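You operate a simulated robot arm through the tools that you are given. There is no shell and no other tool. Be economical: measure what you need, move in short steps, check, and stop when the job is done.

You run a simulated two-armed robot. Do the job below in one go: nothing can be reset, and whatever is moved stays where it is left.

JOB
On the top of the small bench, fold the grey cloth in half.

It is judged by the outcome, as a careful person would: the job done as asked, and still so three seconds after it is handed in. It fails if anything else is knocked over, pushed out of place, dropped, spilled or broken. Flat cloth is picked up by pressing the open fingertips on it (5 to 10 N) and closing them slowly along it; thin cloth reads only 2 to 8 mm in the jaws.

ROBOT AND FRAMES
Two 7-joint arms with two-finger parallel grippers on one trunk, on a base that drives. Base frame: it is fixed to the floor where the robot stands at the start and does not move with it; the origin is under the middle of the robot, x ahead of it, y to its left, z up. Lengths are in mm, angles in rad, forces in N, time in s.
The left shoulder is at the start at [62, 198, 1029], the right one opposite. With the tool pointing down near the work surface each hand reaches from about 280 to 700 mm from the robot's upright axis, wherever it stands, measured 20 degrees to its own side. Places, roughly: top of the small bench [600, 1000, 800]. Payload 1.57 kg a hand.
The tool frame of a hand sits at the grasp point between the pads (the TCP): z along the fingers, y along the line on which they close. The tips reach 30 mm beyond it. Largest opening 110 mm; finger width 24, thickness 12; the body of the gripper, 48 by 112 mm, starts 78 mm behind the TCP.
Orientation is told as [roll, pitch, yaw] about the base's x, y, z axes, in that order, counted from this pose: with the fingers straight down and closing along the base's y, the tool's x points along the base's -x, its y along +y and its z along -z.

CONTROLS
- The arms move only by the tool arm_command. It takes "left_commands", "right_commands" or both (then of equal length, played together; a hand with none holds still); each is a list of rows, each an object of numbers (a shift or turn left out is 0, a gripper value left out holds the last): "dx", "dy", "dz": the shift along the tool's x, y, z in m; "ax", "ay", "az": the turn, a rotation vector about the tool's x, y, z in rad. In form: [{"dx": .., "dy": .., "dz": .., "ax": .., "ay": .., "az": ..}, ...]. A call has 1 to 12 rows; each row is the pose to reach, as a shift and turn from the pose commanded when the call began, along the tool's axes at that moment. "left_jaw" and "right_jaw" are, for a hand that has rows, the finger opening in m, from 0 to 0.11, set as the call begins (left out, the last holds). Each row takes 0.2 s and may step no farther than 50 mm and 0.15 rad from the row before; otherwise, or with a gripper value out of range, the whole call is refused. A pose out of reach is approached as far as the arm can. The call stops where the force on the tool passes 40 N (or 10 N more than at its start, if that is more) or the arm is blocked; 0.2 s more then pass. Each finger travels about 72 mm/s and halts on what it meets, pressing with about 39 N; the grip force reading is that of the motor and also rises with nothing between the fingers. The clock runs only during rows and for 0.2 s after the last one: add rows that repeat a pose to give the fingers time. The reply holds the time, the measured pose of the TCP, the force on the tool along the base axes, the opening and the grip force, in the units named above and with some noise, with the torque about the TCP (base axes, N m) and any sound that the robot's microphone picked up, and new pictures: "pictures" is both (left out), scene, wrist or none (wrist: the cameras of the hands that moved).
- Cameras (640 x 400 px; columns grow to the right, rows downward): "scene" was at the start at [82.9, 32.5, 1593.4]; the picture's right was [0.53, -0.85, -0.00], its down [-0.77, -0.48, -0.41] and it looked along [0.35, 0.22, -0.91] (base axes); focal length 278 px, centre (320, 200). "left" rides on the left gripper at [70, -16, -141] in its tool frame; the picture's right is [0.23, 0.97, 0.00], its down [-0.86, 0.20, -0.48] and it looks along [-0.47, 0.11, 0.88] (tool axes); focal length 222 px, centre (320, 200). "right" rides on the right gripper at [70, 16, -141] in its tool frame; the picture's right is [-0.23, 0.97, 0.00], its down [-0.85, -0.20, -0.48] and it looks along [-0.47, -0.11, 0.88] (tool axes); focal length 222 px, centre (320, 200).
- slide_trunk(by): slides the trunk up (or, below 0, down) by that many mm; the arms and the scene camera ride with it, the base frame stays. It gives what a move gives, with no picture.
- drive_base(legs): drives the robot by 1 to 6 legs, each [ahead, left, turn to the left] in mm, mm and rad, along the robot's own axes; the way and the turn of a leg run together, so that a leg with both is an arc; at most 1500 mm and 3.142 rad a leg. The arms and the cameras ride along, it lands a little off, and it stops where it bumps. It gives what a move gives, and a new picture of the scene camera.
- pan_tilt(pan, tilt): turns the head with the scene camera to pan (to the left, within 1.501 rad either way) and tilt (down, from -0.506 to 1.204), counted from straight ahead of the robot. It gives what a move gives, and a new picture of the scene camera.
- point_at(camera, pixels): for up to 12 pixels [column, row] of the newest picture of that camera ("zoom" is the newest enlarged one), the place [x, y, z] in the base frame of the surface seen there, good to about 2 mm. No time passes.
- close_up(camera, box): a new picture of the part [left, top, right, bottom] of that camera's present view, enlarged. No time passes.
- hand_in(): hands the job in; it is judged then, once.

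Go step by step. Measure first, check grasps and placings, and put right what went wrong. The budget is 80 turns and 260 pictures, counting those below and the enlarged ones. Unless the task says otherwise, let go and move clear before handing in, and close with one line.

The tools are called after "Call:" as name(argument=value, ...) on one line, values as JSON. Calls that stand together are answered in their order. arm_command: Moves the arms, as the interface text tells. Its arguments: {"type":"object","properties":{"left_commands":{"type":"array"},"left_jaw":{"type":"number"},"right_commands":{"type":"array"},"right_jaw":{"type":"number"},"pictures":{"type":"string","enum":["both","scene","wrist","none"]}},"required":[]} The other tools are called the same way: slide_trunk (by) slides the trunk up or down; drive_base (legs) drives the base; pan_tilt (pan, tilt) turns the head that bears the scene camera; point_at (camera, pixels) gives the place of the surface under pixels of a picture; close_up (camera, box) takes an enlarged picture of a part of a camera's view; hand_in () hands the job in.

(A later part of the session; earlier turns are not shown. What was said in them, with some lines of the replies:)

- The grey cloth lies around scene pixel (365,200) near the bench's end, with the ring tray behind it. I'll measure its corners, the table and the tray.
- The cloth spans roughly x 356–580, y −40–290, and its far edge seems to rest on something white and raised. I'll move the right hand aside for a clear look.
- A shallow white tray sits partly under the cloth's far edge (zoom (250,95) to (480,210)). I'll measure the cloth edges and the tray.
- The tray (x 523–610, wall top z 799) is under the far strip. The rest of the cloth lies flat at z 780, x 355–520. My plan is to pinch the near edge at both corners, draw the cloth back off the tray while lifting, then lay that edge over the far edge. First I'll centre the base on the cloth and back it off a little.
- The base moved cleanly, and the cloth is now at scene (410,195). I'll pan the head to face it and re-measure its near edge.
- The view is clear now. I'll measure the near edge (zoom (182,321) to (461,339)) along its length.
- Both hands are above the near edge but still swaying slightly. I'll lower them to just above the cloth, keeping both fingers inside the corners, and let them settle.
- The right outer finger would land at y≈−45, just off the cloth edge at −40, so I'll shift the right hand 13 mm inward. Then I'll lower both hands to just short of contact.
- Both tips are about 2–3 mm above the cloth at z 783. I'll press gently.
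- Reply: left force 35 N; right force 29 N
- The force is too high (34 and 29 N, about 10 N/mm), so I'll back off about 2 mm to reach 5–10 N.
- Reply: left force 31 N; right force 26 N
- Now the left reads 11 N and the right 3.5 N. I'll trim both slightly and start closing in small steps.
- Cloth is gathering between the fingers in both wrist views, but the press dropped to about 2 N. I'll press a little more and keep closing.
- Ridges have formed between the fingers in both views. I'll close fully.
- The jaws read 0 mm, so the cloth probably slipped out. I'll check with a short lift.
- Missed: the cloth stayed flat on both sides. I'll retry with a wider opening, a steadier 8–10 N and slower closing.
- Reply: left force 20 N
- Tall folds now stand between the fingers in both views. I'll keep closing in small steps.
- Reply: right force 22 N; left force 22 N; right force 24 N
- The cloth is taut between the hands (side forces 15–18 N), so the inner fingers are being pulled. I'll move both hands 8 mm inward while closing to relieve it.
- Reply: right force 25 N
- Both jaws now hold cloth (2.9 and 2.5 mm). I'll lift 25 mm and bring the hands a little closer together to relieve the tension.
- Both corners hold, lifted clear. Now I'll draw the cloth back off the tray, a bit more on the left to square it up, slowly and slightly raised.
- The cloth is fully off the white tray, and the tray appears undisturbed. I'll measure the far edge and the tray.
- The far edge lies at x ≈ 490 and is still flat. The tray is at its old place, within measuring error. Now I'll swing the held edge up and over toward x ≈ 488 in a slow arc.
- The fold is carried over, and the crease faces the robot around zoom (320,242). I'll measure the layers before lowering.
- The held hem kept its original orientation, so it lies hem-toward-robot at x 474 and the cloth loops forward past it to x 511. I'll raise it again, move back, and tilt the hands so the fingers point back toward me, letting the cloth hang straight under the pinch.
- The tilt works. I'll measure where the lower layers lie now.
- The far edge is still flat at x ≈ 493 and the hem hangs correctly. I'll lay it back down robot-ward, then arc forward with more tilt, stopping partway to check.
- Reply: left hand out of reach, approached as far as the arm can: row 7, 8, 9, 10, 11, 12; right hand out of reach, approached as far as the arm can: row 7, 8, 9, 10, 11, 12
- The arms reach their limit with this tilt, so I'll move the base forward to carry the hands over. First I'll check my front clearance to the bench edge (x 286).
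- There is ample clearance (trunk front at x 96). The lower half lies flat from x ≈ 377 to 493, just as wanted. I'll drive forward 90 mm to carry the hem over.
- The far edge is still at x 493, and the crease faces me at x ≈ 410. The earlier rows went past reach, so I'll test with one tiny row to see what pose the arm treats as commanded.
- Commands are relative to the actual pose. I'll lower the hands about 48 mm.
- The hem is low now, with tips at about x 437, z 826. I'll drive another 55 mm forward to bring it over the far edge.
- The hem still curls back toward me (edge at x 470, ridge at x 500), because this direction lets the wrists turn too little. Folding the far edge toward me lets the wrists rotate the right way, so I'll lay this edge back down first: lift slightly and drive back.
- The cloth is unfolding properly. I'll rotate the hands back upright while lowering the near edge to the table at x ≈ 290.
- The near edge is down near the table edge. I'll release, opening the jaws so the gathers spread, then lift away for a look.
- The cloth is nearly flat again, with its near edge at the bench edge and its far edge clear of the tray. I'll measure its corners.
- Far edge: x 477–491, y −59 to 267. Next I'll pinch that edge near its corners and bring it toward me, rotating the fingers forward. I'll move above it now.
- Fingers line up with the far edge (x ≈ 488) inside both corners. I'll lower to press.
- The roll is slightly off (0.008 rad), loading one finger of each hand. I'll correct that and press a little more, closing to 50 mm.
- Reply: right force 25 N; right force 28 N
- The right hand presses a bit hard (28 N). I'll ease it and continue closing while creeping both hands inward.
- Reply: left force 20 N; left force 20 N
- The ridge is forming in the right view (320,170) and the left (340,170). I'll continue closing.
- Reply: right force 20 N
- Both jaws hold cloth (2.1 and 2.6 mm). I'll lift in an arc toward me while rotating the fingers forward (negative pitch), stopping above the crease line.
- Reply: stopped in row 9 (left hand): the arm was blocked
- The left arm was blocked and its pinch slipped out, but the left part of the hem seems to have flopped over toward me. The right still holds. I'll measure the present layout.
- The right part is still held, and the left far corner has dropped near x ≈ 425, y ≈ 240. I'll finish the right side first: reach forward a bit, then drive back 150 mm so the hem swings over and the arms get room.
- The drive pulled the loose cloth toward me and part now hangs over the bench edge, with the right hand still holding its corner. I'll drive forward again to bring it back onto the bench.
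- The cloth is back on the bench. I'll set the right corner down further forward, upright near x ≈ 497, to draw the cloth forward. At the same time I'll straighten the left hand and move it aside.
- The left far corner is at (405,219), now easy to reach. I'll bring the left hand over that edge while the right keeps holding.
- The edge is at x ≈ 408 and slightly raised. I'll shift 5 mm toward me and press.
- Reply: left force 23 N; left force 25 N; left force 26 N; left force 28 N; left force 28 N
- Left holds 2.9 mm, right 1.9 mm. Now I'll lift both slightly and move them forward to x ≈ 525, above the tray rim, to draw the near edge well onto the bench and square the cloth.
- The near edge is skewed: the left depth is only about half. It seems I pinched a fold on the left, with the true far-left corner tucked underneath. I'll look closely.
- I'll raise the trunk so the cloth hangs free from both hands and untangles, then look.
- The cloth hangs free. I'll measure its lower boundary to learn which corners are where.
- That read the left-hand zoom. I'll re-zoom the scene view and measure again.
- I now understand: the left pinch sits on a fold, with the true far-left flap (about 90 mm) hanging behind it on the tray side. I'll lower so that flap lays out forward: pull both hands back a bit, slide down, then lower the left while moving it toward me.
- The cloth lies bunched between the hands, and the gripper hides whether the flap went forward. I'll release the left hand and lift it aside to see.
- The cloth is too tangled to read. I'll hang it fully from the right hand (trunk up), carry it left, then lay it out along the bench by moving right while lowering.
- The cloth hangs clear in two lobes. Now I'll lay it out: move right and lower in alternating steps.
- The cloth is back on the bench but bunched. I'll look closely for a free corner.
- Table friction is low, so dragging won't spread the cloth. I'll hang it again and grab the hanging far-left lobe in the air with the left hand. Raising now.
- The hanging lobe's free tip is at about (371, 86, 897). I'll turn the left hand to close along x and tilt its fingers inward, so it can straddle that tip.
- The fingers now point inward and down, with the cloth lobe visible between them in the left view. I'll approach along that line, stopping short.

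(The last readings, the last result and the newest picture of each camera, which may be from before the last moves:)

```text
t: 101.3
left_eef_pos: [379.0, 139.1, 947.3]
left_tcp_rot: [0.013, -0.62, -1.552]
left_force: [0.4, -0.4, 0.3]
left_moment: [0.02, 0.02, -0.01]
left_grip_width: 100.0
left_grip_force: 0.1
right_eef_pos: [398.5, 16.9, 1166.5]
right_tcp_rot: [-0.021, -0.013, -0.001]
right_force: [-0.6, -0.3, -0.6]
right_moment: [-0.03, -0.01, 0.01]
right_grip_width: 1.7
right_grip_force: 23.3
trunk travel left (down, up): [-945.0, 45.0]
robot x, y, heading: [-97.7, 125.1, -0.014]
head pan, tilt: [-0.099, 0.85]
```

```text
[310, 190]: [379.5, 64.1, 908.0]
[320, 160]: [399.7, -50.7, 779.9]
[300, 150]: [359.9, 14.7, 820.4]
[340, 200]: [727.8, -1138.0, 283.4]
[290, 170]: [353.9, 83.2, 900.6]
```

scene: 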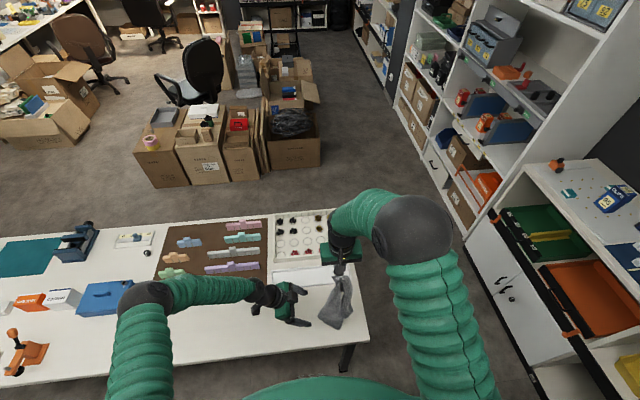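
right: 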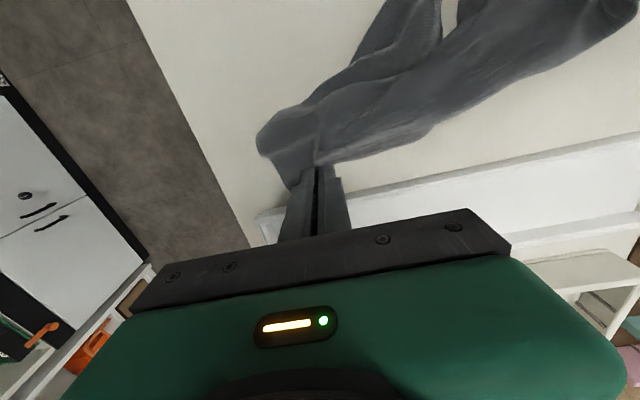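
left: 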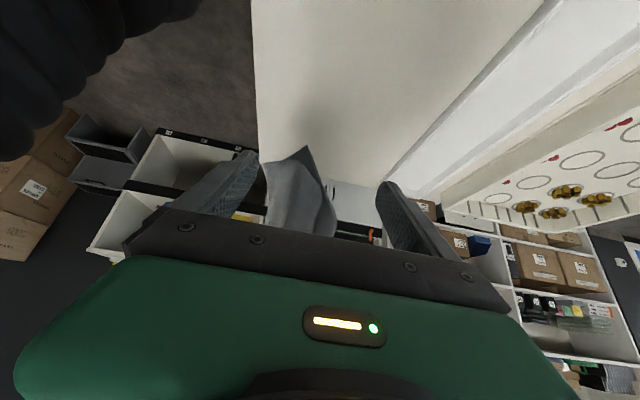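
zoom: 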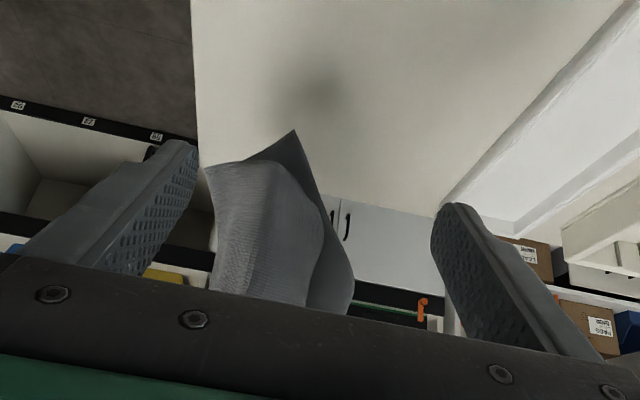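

The left view shows a sharp free cloth corner hanging lowest, near (360, 15, 820). I'll go for that one nearly horizontally so only it enters the jaws: raise the trunk a little, tilt further and line up beside it.

Call:
slide_trunk(by=44)

Call:
arm_command(left_commands=[{"dx": 0.015, "dy": -0.003, "dz": 0.0145, "ay": -0.113}, {"dx": 0.029, "dy": -0.006, "dz": 0.029, "ay": -0.226}, {"dx": 0.044, "dy": -0.009, "dz": 0.0435, "ay": -0.34}, {"dx": 0.0585, "dy": -0.012, "dz": 0.058, "ay": -0.453}, {"dx": 0.073, "dy": -0.015, "dz": 0.0725, "ay": -0.566}, {"dx": 0.0878, "dy": -0.017, "dz": 0.0866, "ay": -0.68}, {"dx": 0.0878, "dy": -0.017, "dz": 0.0866, "ay": -0.68}], pictures="both")

Call:
close_up(camera="left", box=[160, 60, 480, 260])

Call:
point_at(camera="zoom", pixels=[[300, 120], [300, 160], [300, 200], [260, 180], [340, 180], [320, 140], [280, 140], [320, 220]])

```text
t: 102.2
left_eef_pos: [379.2, 138.2, 992.5]
left_tcp_rot: [0.011, -0.62, -1.55]
left_force: [0.3, 0.1, -0.2]
left_moment: [0.02, 0.03, -0.05]
left_grip_width: 100.2
left_grip_force: 0.0
right_eef_pos: [399.0, 18.3, 1210.0]
right_tcp_rot: [-0.018, -0.013, 0.0]
right_force: [-0.4, 1.0, 0.6]
right_moment: [0.02, -0.02, -0.01]
right_grip_width: 1.9
right_grip_force: 23.4
trunk travel left (down, up): [-989.0, 1.0]
robot x, y, heading: [-97.2, 129.8, -0.009]
head pan, tilt: [-0.099, 0.85]
```

```text
t: 103.3
left_eef_pos: [461.6, 352.8, 955.2]
left_tcp_rot: [0.293, -1.035, -1.472]
left_force: [0.5, 0.2, 0.0]
left_moment: [0.02, 0.01, 0.01]
left_grip_width: 99.8
left_grip_force: 0.0
left hand out of reach, approached as far as the arm can: row 5
right_eef_pos: [396.2, 20.7, 1213.0]
right_tcp_rot: [-0.021, -0.015, 0.0]
right_force: [0.1, 0.0, 0.0]
right_moment: [-0.03, 0.05, -0.01]
right_grip_width: 2.1
right_grip_force: 23.9
trunk travel left (down, up): [-989.0, 1.0]
robot x, y, heading: [-97.0, 128.1, -0.015]
head pan, tilt: [-0.099, 0.85]
stopped in row 5 (left hand): the arm was blocked; the commanded pose is now the measured one
```

scene: 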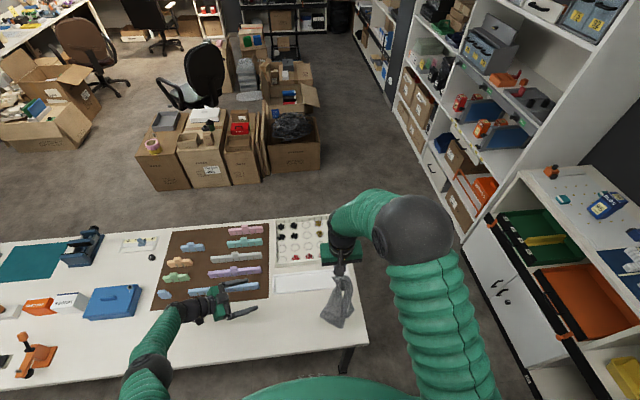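
left: 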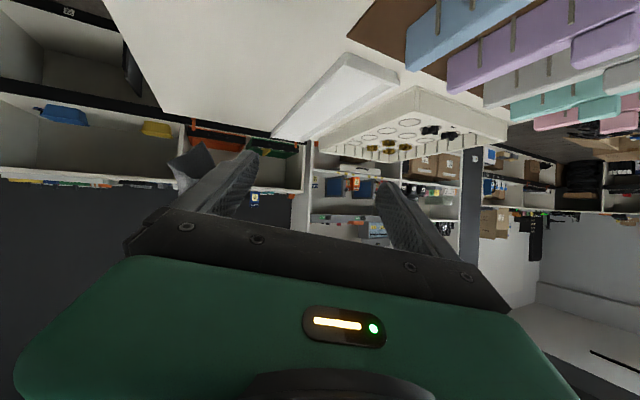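

```text
2.00 times, centred on (320, 160) of left
```

zoom: 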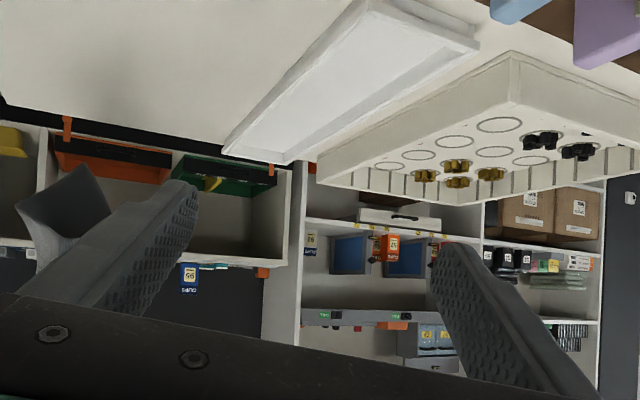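

```text
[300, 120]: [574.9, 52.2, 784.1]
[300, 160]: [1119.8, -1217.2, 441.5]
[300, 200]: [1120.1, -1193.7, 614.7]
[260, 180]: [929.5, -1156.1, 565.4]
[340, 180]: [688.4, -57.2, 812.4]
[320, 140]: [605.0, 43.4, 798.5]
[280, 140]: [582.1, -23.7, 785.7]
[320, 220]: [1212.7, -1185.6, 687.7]
```

The left arm hit its limit and swung aside; nothing on the bench was touched. I'll bring it back to the earlier working posture, with the trunk 44 mm lower, and retry with a narrower jaw.

Call:
slide_trunk(by=-44)

Call:
arm_command(left_commands=[{"dx": -0.0224, "dy": -0.0244, "dz": 0.0137, "ax": 0.068, "ay": 0.0814, "az": 0.0236}, {"dx": -0.0448, "dy": -0.0488, "dz": 0.0275, "ax": 0.136, "ay": 0.163, "az": 0.047}, {"dx": -0.0672, "dy": -0.0732, "dz": 0.0412, "ax": 0.204, "ay": 0.244, "az": 0.071}, {"dx": -0.0896, "dy": -0.0976, "dz": 0.055, "ax": 0.272, "ay": 0.326, "az": 0.094}, {"dx": -0.112, "dy": -0.122, "dz": 0.0687, "ax": 0.34, "ay": 0.407, "az": 0.118}, {"dx": -0.112, "dy": -0.122, "dz": 0.0687, "ax": 0.34, "ay": 0.407, "az": 0.118}], left_jaw=0.06, pictures="wrist")

Call:
close_up(camera="left", box=[200, 80, 440, 230])

```text
t: 104.1
left_eef_pos: [460.9, 350.6, 911.7]
left_tcp_rot: [0.294, -1.033, -1.476]
left_force: [0.0, -0.5, 1.4]
left_moment: [0.02, 0.01, 0.0]
left_grip_width: 99.9
left_grip_force: 0.2
right_eef_pos: [397.8, 19.0, 1169.3]
right_tcp_rot: [-0.022, -0.015, -0.002]
right_force: [0.4, -0.8, -0.1]
right_moment: [-0.02, 0.03, 0.02]
right_grip_width: 2.1
right_grip_force: 23.5
trunk travel left (down, up): [-945.0, 45.0]
robot x, y, heading: [-98.9, 127.6, -0.011]
head pan, tilt: [-0.099, 0.85]
```

```text
t: 105.5
left_eef_pos: [374.2, 193.1, 957.0]
left_tcp_rot: [0.004, -0.613, -1.552]
left_force: [-0.4, 0.1, -0.1]
left_moment: [-0.02, 0.0, 0.01]
left_grip_width: 59.9
left_grip_force: 0.1
right_eef_pos: [395.9, 16.9, 1168.7]
right_tcp_rot: [-0.019, -0.017, -0.002]
right_force: [-0.5, -0.3, 0.2]
right_moment: [-0.02, -0.02, 0.01]
right_grip_width: 1.9
right_grip_force: 23.7
trunk travel left (down, up): [-945.0, 45.0]
robot x, y, heading: [-98.0, 127.2, -0.007]
head pan, tilt: [-0.099, 0.85]
```

left: 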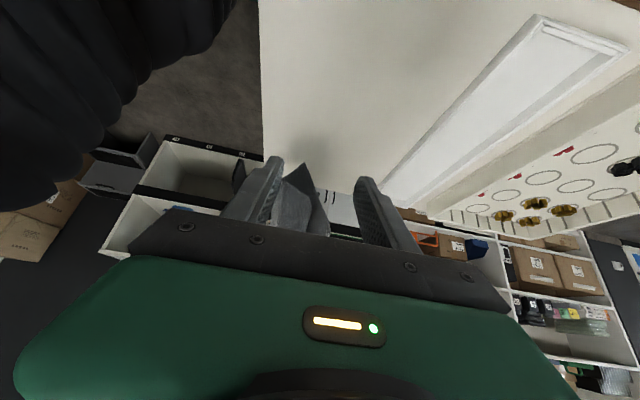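

```text
2.67 times, centred on (320, 155) of left
```

zoom: 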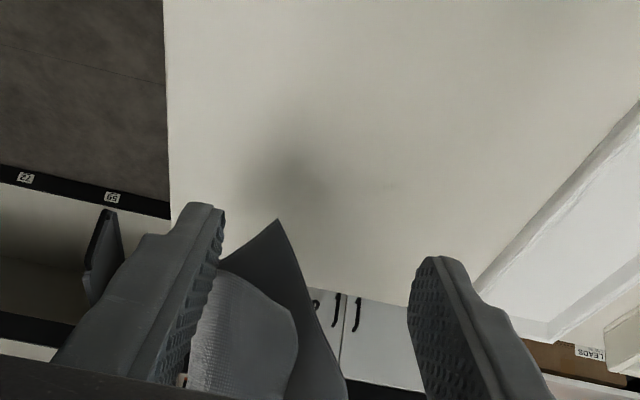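

The posture is restored. I'll measure the sharp corner at zoom (278,222) and the sheet around it.

Call:
point_at(camera="zoom", pixels=[[277, 226], [272, 236], [290, 255], [240, 256], [305, 300], [270, 265], [240, 300], [325, 350]])

```text
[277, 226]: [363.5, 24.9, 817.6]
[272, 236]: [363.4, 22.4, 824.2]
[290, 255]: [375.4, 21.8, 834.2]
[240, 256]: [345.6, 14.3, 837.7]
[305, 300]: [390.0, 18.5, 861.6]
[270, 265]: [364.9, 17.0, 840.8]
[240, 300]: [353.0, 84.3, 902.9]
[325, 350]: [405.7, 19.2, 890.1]
```

From the edge angles, that lowest corner is the diagonal one. The lobe tip near (371, 86, 897) is joined to the hand by a straight edge, so it is the far-left corner I want. I'll go there with an open jaw and look before closing.

Call:
arm_command(left_commands=[{"dx": -0.013, "dy": -0.001, "dz": 0.024}, {"dx": -0.025, "dy": -0.002, "dz": 0.048}, {"dx": -0.038, "dy": -0.004, "dz": 0.072}, {"dx": -0.0508, "dy": -0.005, "dz": 0.0967}, {"dx": -0.0508, "dy": -0.005, "dz": 0.0967}], left_jaw=0.1, pictures="both")

Call:
close_up(camera="left", box=[200, 80, 440, 230])

Call:
point_at(camera="zoom", pixels=[[270, 250], [250, 280], [230, 300], [290, 300], [310, 330], [260, 330], [220, 340], [280, 360]])

Call:
close_up(camera="scene", box=[280, 240, 380, 340])

```text
t: 106.7
left_eef_pos: [371.7, 97.3, 907.5]
left_tcp_rot: [0.003, -0.615, -1.555]
left_force: [0.2, -0.3, 0.6]
left_moment: [0.0, 0.04, 0.01]
left_grip_width: 100.2
left_grip_force: 0.0
right_eef_pos: [396.5, 18.6, 1167.9]
right_tcp_rot: [-0.019, -0.018, -0.003]
right_force: [0.0, 0.5, 0.1]
right_moment: [0.03, 0.01, -0.01]
right_grip_width: 2.0
right_grip_force: 23.7
trunk travel left (down, up): [-945.0, 45.0]
robot x, y, heading: [-100.6, 127.7, -0.014]
head pan, tilt: [-0.099, 0.85]
```

scene: 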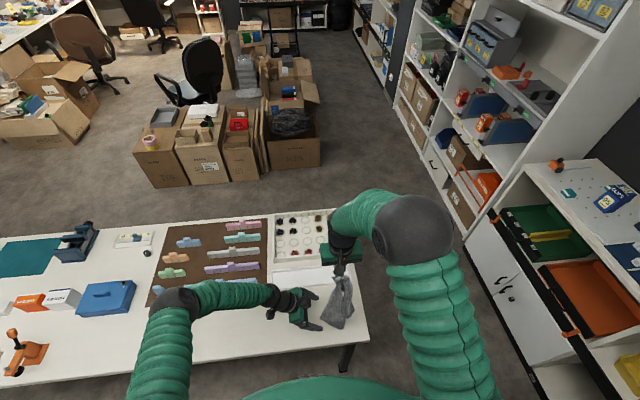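
left: 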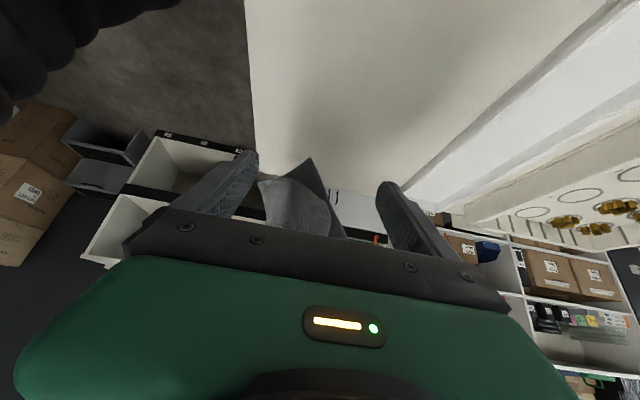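

```text
2.67 times, centred on (320, 155) of left
```

zoom: 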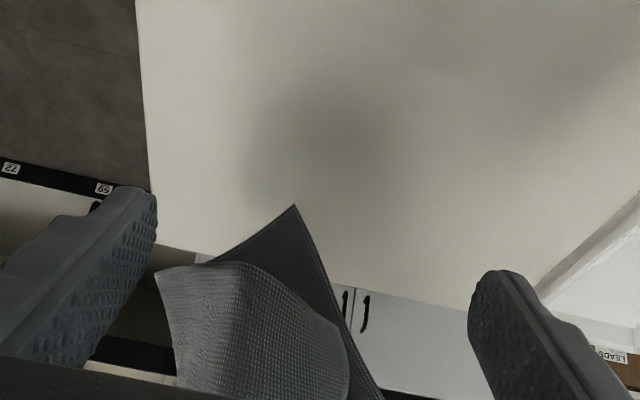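

```text
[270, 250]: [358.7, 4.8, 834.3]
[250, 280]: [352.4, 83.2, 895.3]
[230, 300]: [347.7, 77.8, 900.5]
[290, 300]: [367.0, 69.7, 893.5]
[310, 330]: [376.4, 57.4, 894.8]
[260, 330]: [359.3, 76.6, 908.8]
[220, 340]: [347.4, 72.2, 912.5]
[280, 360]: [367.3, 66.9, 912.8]
```

```text
4.00 times, centred on (330, 290) of scene
```

zoom: 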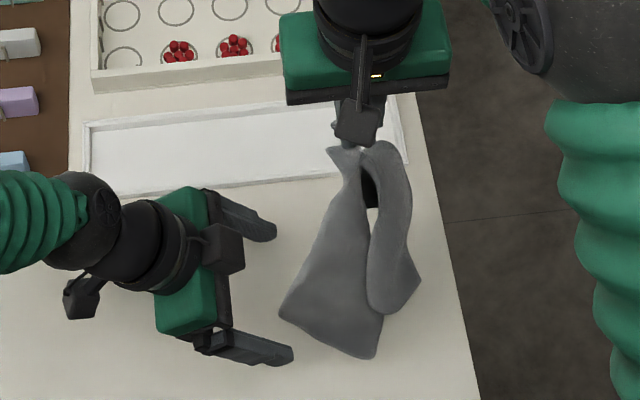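

The lobe's corner is at left-zoom (155,270), off-centre. I'll shift 20 mm in −x, advance slightly, and close on it.

Call:
arm_command(left_commands=[{"dx": -0.002, "dy": -0.01, "dz": 0.005}, {"dx": -0.003, "dy": -0.02, "dz": 0.014}, {"dx": -0.003, "dy": -0.02, "dz": 0.02}, {"dx": -0.003, "dy": -0.02, "dz": 0.02}], pictures="none")

Call:
arm_command(left_commands=[{"dz": 0.0}, {"dz": 0.0}, {"dz": 0.0}, {"dz": 0.0}, {"dz": 0.0}, {"dz": 0.0}, {"dz": 0.0}, {"dz": 0.0}], left_jaw=0.0, pictures="both")

Call:
close_up(camera="scene", box=[280, 240, 380, 340])

```text
t: 107.7
left_eef_pos: [352.1, 82.7, 891.5]
left_tcp_rot: [0.004, -0.614, -1.554]
left_force: [-0.9, 0.5, 0.0]
left_moment: [0.02, -0.01, 0.01]
left_grip_width: 100.1
left_grip_force: 0.1
right_eef_pos: [396.9, 16.7, 1168.3]
right_tcp_rot: [-0.018, -0.016, -0.001]
right_force: [0.0, -0.7, -0.2]
right_moment: [0.01, -0.02, 0.01]
right_grip_width: 1.7
right_grip_force: 23.7
trunk travel left (down, up): [-945.0, 45.0]
robot x, y, heading: [-100.3, 128.5, -0.015]
head pan, tilt: [-0.099, 0.85]
```

```text
t: 109.5
left_eef_pos: [353.1, 83.8, 893.2]
left_tcp_rot: [0.002, -0.614, -1.553]
left_force: [0.1, 0.2, 0.1]
left_moment: [-0.02, -0.03, -0.04]
left_grip_width: 2.4
left_grip_force: 24.5
right_eef_pos: [398.3, 15.9, 1167.5]
right_tcp_rot: [-0.02, -0.018, -0.002]
right_force: [-0.3, -0.4, -0.3]
right_moment: [0.02, -0.03, 0.02]
right_grip_width: 2.1
right_grip_force: 23.7
trunk travel left (down, up): [-945.0, 45.0]
robot x, y, heading: [-97.0, 128.5, -0.013]
head pan, tilt: [-0.099, 0.85]
```

scene: 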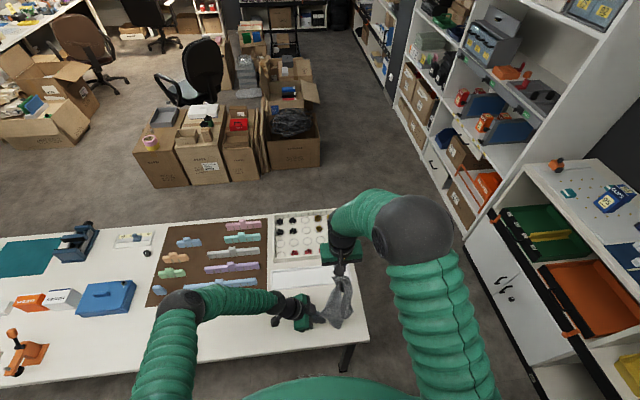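
left: 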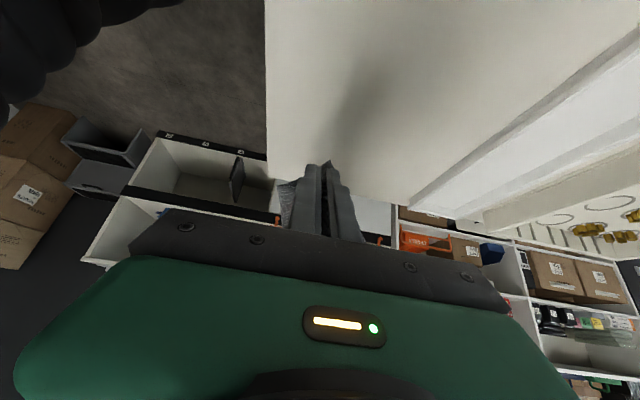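

```text
4.00 times, centred on (330, 290) of scene
5 turns are left
```

zoom: 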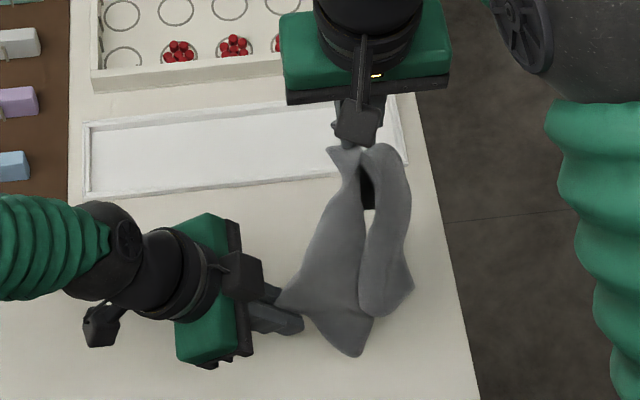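

Both jaws hold cloth now (left 2.4 mm). With few turns left, I'll raise the left hand level with the right so the cloth hangs from its long edge, and check.

Call:
arm_command(left_commands=[{"dx": 0.0, "dy": 0.006, "dz": -0.041}, {"dx": 0.0, "dy": 0.012, "dz": -0.082}, {"dx": 0.001, "dy": 0.018, "dz": -0.123}, {"dx": 0.001, "dy": 0.024, "dz": -0.164}, {"dx": 0.001, "dy": 0.03, "dz": -0.205}, {"dx": 0.001, "dy": 0.036, "dz": -0.246}, {"dx": 0.002, "dy": 0.042, "dz": -0.287}, {"dx": 0.002, "dy": 0.048, "dz": -0.327}, {"dx": 0.002, "dy": 0.048, "dz": -0.327}, {"dx": 0.002, "dy": 0.048, "dz": -0.327}], pictures="both")

Call:
close_up(camera="scene", box=[220, 200, 400, 350])

Call:
point_at(camera="scene", pixels=[[300, 290], [320, 290], [335, 290], [300, 310], [320, 310], [335, 310], [310, 325], [330, 325], [290, 300], [345, 300]])

```text
t: 111.7
left_eef_pos: [396.5, 275.3, 1157.1]
left_tcp_rot: [0.004, -0.616, -1.554]
left_force: [-0.6, -6.0, -1.3]
left_moment: [0.16, -0.03, -0.02]
left_grip_width: 2.4
left_grip_force: 24.6
right_eef_pos: [396.4, 16.7, 1166.7]
right_tcp_rot: [-0.018, -0.014, -0.004]
right_force: [-0.1, 6.2, 1.0]
right_moment: [0.18, 0.0, -0.13]
right_grip_width: 1.9
right_grip_force: 23.5
trunk travel left (down, up): [-945.0, 45.0]
robot x, y, heading: [-101.1, 123.2, -0.014]
head pan, tilt: [-0.099, 0.85]
```

scene: 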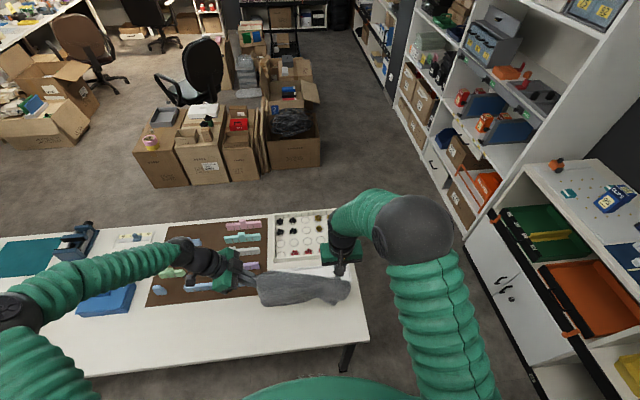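
left: 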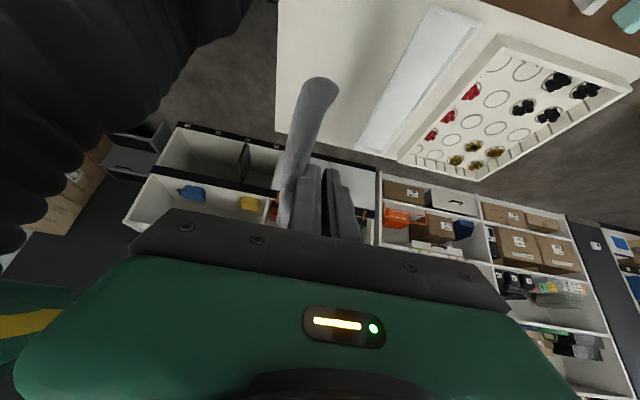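

```text
2.67 times, centred on (310, 275) of scene
```

zoom: 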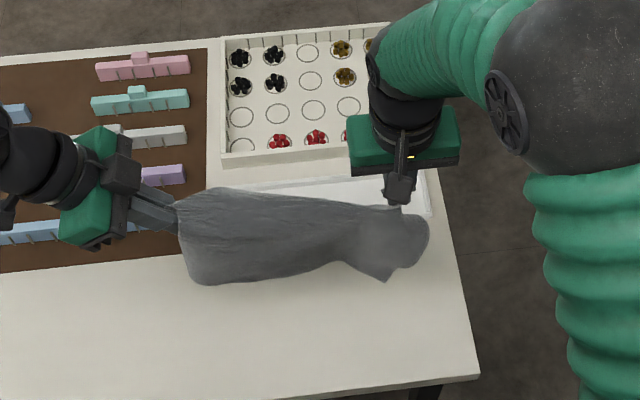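

```text
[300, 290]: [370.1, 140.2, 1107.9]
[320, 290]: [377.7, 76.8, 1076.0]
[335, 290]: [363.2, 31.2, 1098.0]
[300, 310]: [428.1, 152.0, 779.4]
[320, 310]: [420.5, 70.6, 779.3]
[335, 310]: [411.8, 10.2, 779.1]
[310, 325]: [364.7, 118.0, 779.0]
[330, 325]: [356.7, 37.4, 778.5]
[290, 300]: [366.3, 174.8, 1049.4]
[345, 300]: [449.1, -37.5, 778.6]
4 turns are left
```

The cloth is stretched taut between the hands and hangs only about 100 mm, so it may be hanging doubled. I'll lower both hands together and look again.

Call:
arm_command(left_commands=[{"dx": -0.005, "dz": 0.0035}, {"dx": -0.005, "dz": 0.0035}], pictures="none")

Call:
slide_trunk(by=-215)

Call:
pan_tilt(pan=0.0, tilt=0.9)

Call:
close_up(camera="scene", box=[240, 190, 400, 310])

Call:
point_at(camera="scene", pixels=[[290, 250], [310, 250], [330, 250], [290, 260], [310, 260], [330, 260], [350, 260], [290, 270], [310, 270], [330, 270], [350, 270], [300, 280]])

```text
t: 112.3
left_eef_pos: [394.8, 268.8, 1158.0]
left_tcp_rot: [0.004, -0.615, -1.553]
left_force: [0.3, -3.0, -0.5]
left_moment: [0.07, -0.03, 0.01]
left_grip_width: 2.6
left_grip_force: 23.9
right_eef_pos: [397.7, 17.7, 1168.0]
right_tcp_rot: [-0.02, -0.014, -0.003]
right_force: [0.5, 3.3, 0.5]
right_moment: [0.05, 0.01, -0.04]
right_grip_width: 1.8
right_grip_force: 23.9
trunk travel left (down, up): [-945.0, 45.0]
robot x, y, heading: [-100.0, 129.9, -0.01]
head pan, tilt: [-0.099, 0.85]
```

```text
t: 114.6
left_eef_pos: [395.2, 269.9, 943.1]
left_tcp_rot: [0.003, -0.617, -1.555]
left_force: [0.0, -2.1, -0.6]
left_moment: [0.1, 0.0, -0.04]
left_grip_width: 2.7
left_grip_force: 24.0
right_eef_pos: [396.2, 17.3, 952.3]
right_tcp_rot: [-0.02, -0.016, -0.003]
right_force: [0.2, 2.4, 0.4]
right_moment: [0.05, -0.01, -0.05]
right_grip_width: 1.9
right_grip_force: 23.4
trunk travel left (down, up): [-730.0, 260.0]
robot x, y, heading: [-97.9, 127.5, -0.013]
head pan, tilt: [-0.099, 0.85]
```

```text
t: 115.3
left_eef_pos: [395.3, 268.3, 942.9]
left_tcp_rot: [0.004, -0.617, -1.552]
left_force: [0.9, -3.3, 0.2]
left_moment: [0.08, -0.02, 0.01]
left_grip_width: 2.3
left_grip_force: 24.1
right_eef_pos: [396.9, 17.9, 952.9]
right_tcp_rot: [-0.02, -0.015, -0.003]
right_force: [1.4, 1.2, 0.4]
right_moment: [0.04, -0.01, -0.07]
right_grip_width: 1.9
right_grip_force: 23.5
trunk travel left (down, up): [-730.0, 260.0]
robot x, y, heading: [-94.1, 127.6, -0.013]
head pan, tilt: [0.0, 0.901]
```

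scene: 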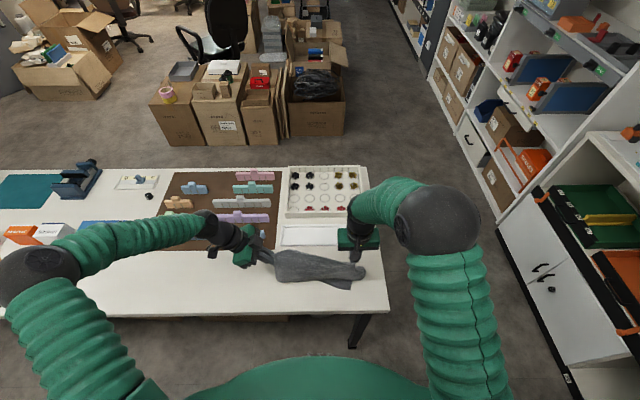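

```text
3.33 times, centred on (320, 250) of scene
```

zoom: 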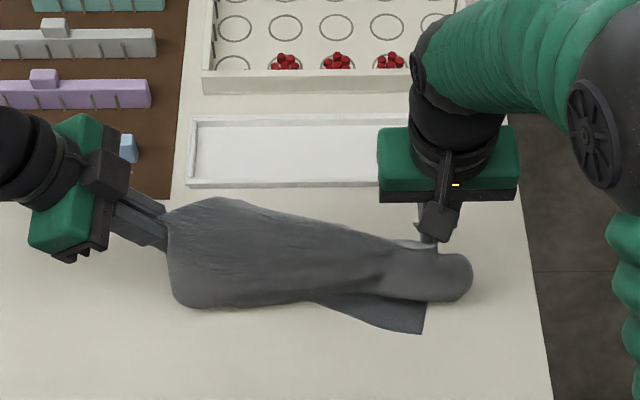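

```text
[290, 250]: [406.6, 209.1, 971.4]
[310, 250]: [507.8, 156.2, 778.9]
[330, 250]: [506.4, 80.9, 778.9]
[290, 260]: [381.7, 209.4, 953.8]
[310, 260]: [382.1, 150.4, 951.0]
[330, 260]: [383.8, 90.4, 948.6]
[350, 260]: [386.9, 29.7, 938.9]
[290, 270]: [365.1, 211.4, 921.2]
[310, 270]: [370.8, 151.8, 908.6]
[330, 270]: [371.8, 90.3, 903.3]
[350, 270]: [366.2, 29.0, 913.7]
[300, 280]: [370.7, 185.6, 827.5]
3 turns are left
```

The cloth now hangs from its long edge, with its lower edge just at the bench. I'll lay the lower half by moving forward while lowering, then bring the held edge back over toward me, lower, release and rise clear.

Call:
drive_base(legs=[[55, 0, 0]])

Call:
slide_trunk(by=-38)

Call:
drive_base(legs=[[-50, 0, 0]])

Call:
slide_trunk(by=-30)

Call:
drive_base(legs=[[-45, 0, 0]])

Call:
slide_trunk(by=-55)

Call:
arm_command(left_commands=[{"dz": 0.0}, {"dz": 0.0}, {"dz": 0.0}, {"dz": 0.0}, {"dz": 0.0}], right_commands=[{"dz": 0.0}, {"dz": 0.0}, {"dz": 0.0}, {"dz": 0.0}, {"dz": 0.0}], left_jaw=0.04, right_jaw=0.06, pictures="none")

Call:
arm_command(left_commands=[{"dz": -0.03}, {"dz": -0.07}, {"dz": -0.11}, {"dz": -0.15}, {"dz": -0.15}], right_commands=[{"dz": -0.03}, {"dz": -0.07}, {"dz": -0.11}, {"dz": -0.13, "dy": -0.04}, {"dz": -0.13, "dy": -0.08}], pictures="scene")

Call:
close_up(camera="scene", box=[240, 190, 400, 310])

Call:
point_at(camera="zoom", pixels=[[200, 200], [250, 200], [300, 200], [350, 200], [400, 200], [200, 250], [250, 250], [300, 250], [350, 250], [400, 250], [300, 300], [350, 300]])

```text
t: 116.2
left_eef_pos: [444.8, 268.1, 946.0]
left_tcp_rot: [0.011, -0.614, -1.557]
left_force: [-0.9, -2.5, 0.0]
left_moment: [0.06, -0.03, -0.01]
left_grip_width: 2.6
left_grip_force: 24.4
right_eef_pos: [444.1, 16.7, 956.5]
right_tcp_rot: [-0.019, -0.023, -0.001]
right_force: [-0.3, 2.9, 1.5]
right_moment: [0.06, 0.01, -0.07]
right_grip_width: 1.8
right_grip_force: 23.6
trunk travel left (down, up): [-730.0, 260.0]
robot x, y, heading: [-40.3, 126.6, -0.016]
head pan, tilt: [0.0, 0.901]
```

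scene: 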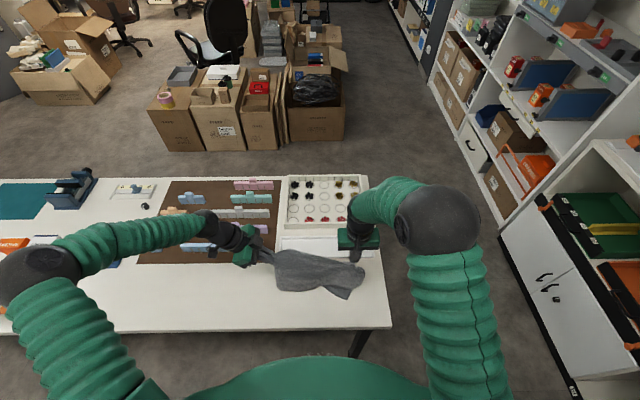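

```text
t: 117.1
left_eef_pos: [451.6, 267.1, 904.2]
left_tcp_rot: [0.001, -0.617, -1.552]
left_force: [0.5, -2.5, -1.1]
left_moment: [0.09, 0.05, 0.01]
left_grip_width: 2.6
left_grip_force: 24.4
right_eef_pos: [451.5, 16.4, 914.5]
right_tcp_rot: [-0.02, -0.014, -0.002]
right_force: [0.5, 1.8, 0.0]
right_moment: [0.07, 0.03, -0.06]
right_grip_width: 2.0
right_grip_force: 23.5
trunk travel left (down, up): [-692.0, 298.0]
robot x, y, heading: [-42.6, 128.8, -0.015]
head pan, tilt: [0.0, 0.901]
```

```text
t: 118.0
left_eef_pos: [405.8, 267.9, 903.2]
left_tcp_rot: [-0.002, -0.614, -1.551]
left_force: [-0.4, -2.5, 0.3]
left_moment: [0.08, -0.03, -0.02]
left_grip_width: 2.7
left_grip_force: 24.4
right_eef_pos: [404.5, 16.3, 913.4]
right_tcp_rot: [-0.018, -0.009, -0.003]
right_force: [1.1, 2.6, -0.3]
right_moment: [0.07, 0.01, -0.01]
right_grip_width: 2.0
right_grip_force: 23.3
trunk travel left (down, up): [-692.0, 298.0]
robot x, y, heading: [-95.2, 127.3, -0.015]
head pan, tilt: [0.0, 0.901]
```

scene: 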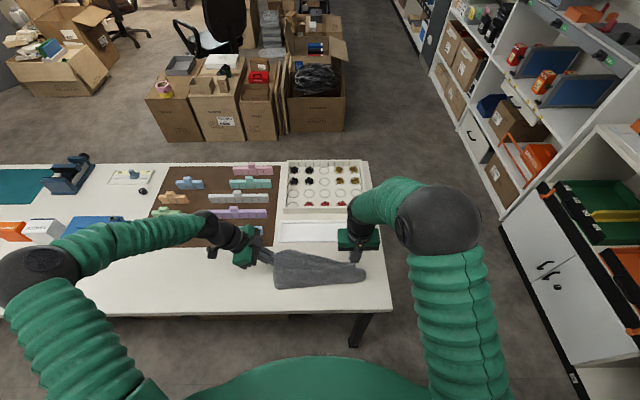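

```text
t: 118.8
left_eef_pos: [397.6, 268.3, 877.3]
left_tcp_rot: [0.011, -0.616, -1.558]
left_force: [-1.0, -2.2, -1.1]
left_moment: [0.1, -0.04, 0.0]
left_grip_width: 2.5
left_grip_force: 23.6
right_eef_pos: [397.7, 17.3, 888.1]
right_tcp_rot: [-0.019, -0.021, -0.001]
right_force: [0.5, 2.0, 0.5]
right_moment: [0.04, -0.03, -0.03]
right_grip_width: 1.8
right_grip_force: 23.6
trunk travel left (down, up): [-662.0, 328.0]
robot x, y, heading: [-93.9, 131.3, -0.012]
head pan, tilt: [0.0, 0.901]
```

```text
t: 119.7
left_eef_pos: [358.6, 268.6, 873.8]
left_tcp_rot: [0.001, -0.617, -1.552]
left_force: [0.6, -2.7, -1.0]
left_moment: [0.09, 0.02, -0.04]
left_grip_width: 2.6
left_grip_force: 24.0
right_eef_pos: [357.0, 17.7, 883.7]
right_tcp_rot: [-0.02, -0.014, -0.004]
right_force: [-0.2, 2.0, 0.5]
right_moment: [0.05, 0.0, -0.04]
right_grip_width: 2.0
right_grip_force: 23.2
trunk travel left (down, up): [-662.0, 328.0]
robot x, y, heading: [-138.0, 129.8, -0.013]
head pan, tilt: [0.0, 0.901]
```

scene: 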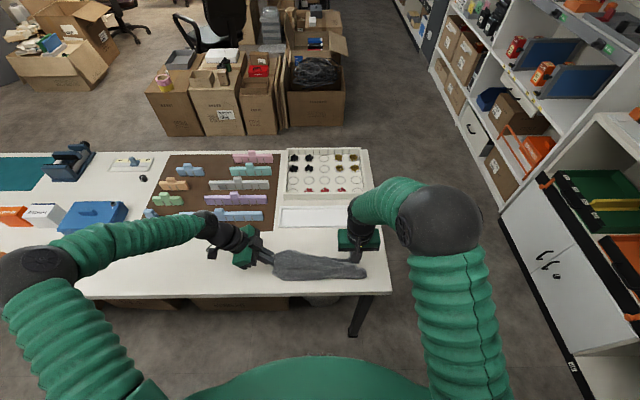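

```text
t: 120.6
left_eef_pos: [350.9, 267.9, 822.7]
left_tcp_rot: [0.01, -0.615, -1.562]
left_force: [-0.7, -2.8, -0.3]
left_moment: [0.08, 0.02, -0.01]
left_grip_width: 2.9
left_grip_force: 24.3
right_eef_pos: [352.3, 17.4, 831.4]
right_tcp_rot: [-0.019, -0.024, -0.002]
right_force: [0.1, 2.0, 0.7]
right_moment: [0.08, 0.01, -0.01]
right_grip_width: 1.9
right_grip_force: 23.5
trunk travel left (down, up): [-607.0, 383.0]
robot x, y, heading: [-141.3, 129.6, -0.017]
head pan, tilt: [0.0, 0.901]
```

```text
t: 121.8
left_eef_pos: [351.8, 266.5, 822.8]
left_tcp_rot: [0.01, -0.616, -1.558]
left_force: [-0.3, 0.5, 0.2]
left_moment: [0.04, -0.01, -0.02]
left_grip_width: 40.0
left_grip_force: 0.1
right_eef_pos: [351.2, 16.7, 833.0]
right_tcp_rot: [-0.021, -0.021, -0.003]
right_force: [0.4, 0.3, 0.0]
right_moment: [-0.02, -0.02, 0.03]
right_grip_width: 59.9
right_grip_force: 0.2
trunk travel left (down, up): [-607.0, 383.0]
robot x, y, heading: [-136.2, 127.2, -0.014]
head pan, tilt: [0.0, 0.901]
```

```text
t: 123.0
left_eef_pos: [349.6, 354.8, 945.2]
left_tcp_rot: [0.01, -0.614, -1.559]
left_force: [0.4, -0.8, 0.3]
left_moment: [0.01, 0.05, -0.03]
left_grip_width: 40.0
left_grip_force: 0.0
right_eef_pos: [348.7, -63.9, 964.8]
right_tcp_rot: [-0.017, -0.019, -0.002]
right_force: [0.3, -0.2, 1.0]
right_moment: [0.01, 0.0, -0.01]
right_grip_width: 60.1
right_grip_force: 0.0
trunk travel left (down, up): [-607.0, 383.0]
robot x, y, heading: [-141.3, 127.5, -0.015]
head pan, tilt: [0.0, 0.901]
```

scene: 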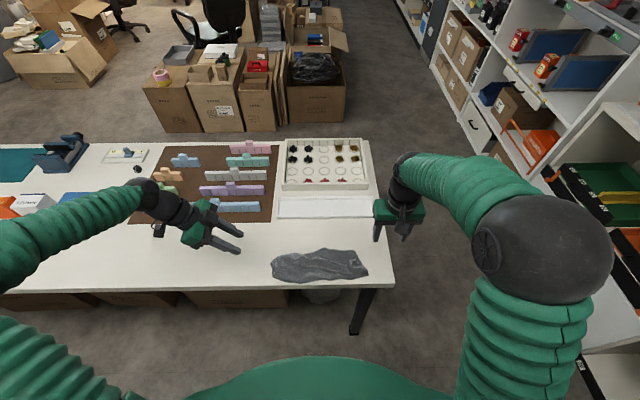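

```text
3.33 times, centred on (320, 250) of scene
```

zoom: 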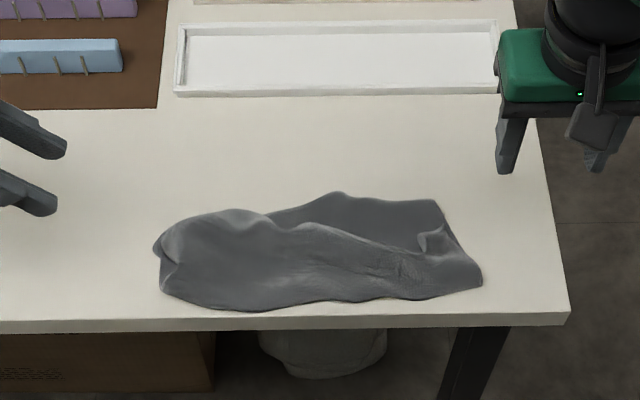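

```text
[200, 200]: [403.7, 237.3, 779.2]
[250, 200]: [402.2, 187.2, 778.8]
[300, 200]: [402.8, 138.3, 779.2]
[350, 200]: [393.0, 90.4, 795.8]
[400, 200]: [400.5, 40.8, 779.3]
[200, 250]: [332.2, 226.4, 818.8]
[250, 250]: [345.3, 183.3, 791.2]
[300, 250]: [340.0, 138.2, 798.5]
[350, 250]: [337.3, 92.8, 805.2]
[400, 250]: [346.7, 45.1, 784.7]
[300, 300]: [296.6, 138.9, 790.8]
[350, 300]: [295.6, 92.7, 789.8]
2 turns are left
```

The cloth now lies in a roughly half-depth, full-length fold (x 293–402, y −20 to 275), but puffy, with bulges up to z 818. I'll gently pat the bulges flat from above with the right hand and retreat.

Call:
arm_command(right_commands=[{"dx": 0.005, "dy": 0.04}, {"dx": 0.009, "dy": 0.08}, {"dx": 0.009, "dy": 0.12}, {"dx": 0.009, "dy": 0.157}, {"dx": 0.009, "dy": 0.157, "dz": 0.045}, {"dx": 0.009, "dy": 0.157, "dz": 0.09}, {"dx": 0.009, "dy": 0.157, "dz": 0.125}, {"dx": 0.009, "dy": 0.157, "dz": 0.145}, {"dx": 0.009, "dy": 0.157, "dz": 0.145}, {"dx": 0.009, "dy": 0.157, "dz": 0.105}, {"dx": 0.009, "dy": 0.157, "dz": 0.06}], left_commands=[{"dz": -0.03}, {"dz": -0.06}, {"dz": -0.09}, {"dz": -0.12}, {"dz": -0.12}, {"dz": -0.12}, {"dz": -0.12}, {"dz": -0.12}, {"dz": -0.12}, {"dz": -0.12}, {"dz": -0.12}], right_jaw=0.08, pictures="none")

Call:
arm_command(right_commands=[{"dx": 0.004, "dy": 0.045}, {"dx": 0.006, "dy": 0.09}, {"dx": 0.006, "dy": 0.128}, {"dx": 0.006, "dy": 0.128, "dz": 0.04}, {"dx": 0.006, "dy": 0.128, "dz": 0.07}, {"dx": 0.006, "dy": 0.128, "dz": 0.085}, {"dx": 0.006, "dy": 0.128, "dz": 0.085}, {"dx": 0.006, "dy": 0.128, "dz": 0.045}, {"dx": 0.006, "dy": 0.128, "dz": 0.0}, {"dx": 0.006, "dy": 0.128, "dz": -0.04}, {"dx": 0.006, "dy": 0.128, "dz": -0.08}], pictures="none")

Call:
arm_command(right_commands=[{"dy": -0.045}, {"dy": -0.09}, {"dy": -0.135}, {"dy": -0.18}, {"dy": -0.225}, {"dy": -0.27}], pictures="scene")

Call:
close_up(camera="scene", box=[240, 190, 400, 310])

```text
t: 125.4
left_eef_pos: [344.7, 422.4, 1041.7]
left_tcp_rot: [0.011, -0.614, -1.561]
left_force: [-0.5, 0.5, -0.1]
left_moment: [-0.03, -0.02, 0.02]
left_grip_width: 40.0
left_grip_force: 0.0
right_eef_pos: [340.9, 93.3, 902.1]
right_tcp_rot: [-0.02, -0.022, -0.003]
right_force: [0.1, 0.6, 0.2]
right_moment: [0.0, 0.02, 0.0]
right_grip_width: 80.1
right_grip_force: 0.2
trunk travel left (down, up): [-607.0, 383.0]
robot x, y, heading: [-139.8, 130.3, -0.011]
head pan, tilt: [0.0, 0.901]
```

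```text
t: 128.0
left_eef_pos: [344.6, 421.3, 1044.1]
left_tcp_rot: [0.013, -0.616, -1.56]
left_force: [-0.7, 0.5, -0.2]
left_moment: [0.01, 0.0, 0.0]
left_grip_width: 40.0
left_grip_force: 0.0
right_eef_pos: [360.7, 177.4, 972.4]
right_tcp_rot: [-0.038, -0.006, -0.108]
right_force: [-0.6, 0.6, 0.6]
right_moment: [-0.01, -0.01, 0.0]
right_grip_width: 80.1
right_grip_force: 0.1
trunk travel left (down, up): [-607.0, 383.0]
robot x, y, heading: [-141.5, 129.9, -0.019]
head pan, tilt: [0.0, 0.901]
stopped in row 11 (right hand): the arm was blocked; the commanded pose is now the measured one
```

```text
t: 129.4
left_eef_pos: [344.7, 420.1, 1042.5]
left_tcp_rot: [0.01, -0.612, -1.56]
left_force: [0.1, -0.1, 0.3]
left_moment: [0.0, -0.01, 0.0]
left_grip_width: 40.0
left_grip_force: 0.0
right_eef_pos: [332.5, -89.0, 982.9]
right_tcp_rot: [-0.033, -0.011, -0.095]
right_force: [-0.4, 0.1, 0.0]
right_moment: [0.04, 0.02, -0.01]
right_grip_width: 80.1
right_grip_force: 0.1
trunk travel left (down, up): [-607.0, 383.0]
robot x, y, heading: [-137.0, 128.5, -0.016]
head pan, tilt: [0.0, 0.901]
```

scene: 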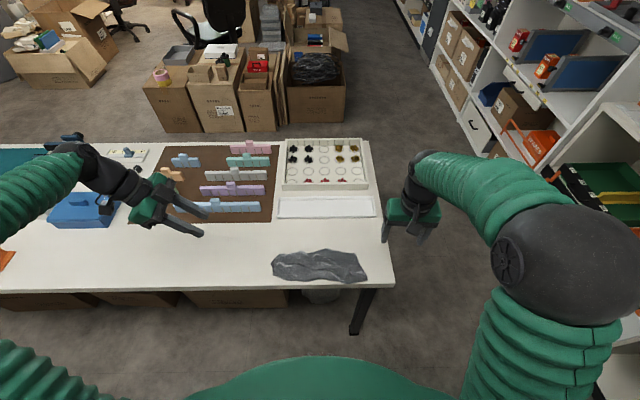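

```text
3.33 times, centred on (320, 250) of scene
1 turns are left
```

zoom: 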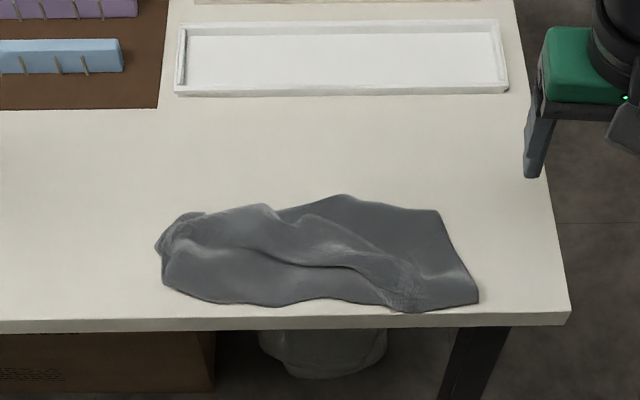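

The cloth lies on the bench at about half its original depth, both hands are clear, and the tray and everything else are still in place. No turns are left for tidying, so I'm handing in.

Call:
hand_in()

```text
The job is handed in.
```

I handed the job in with the grey cloth on the small bench, doubled over to about half its depth but rumpled. The edges aren't squared and I couldn't confirm the corners line up, so it may not pass as a clean fold in half. Nothing else on the bench looked moved, and both hands are clear.
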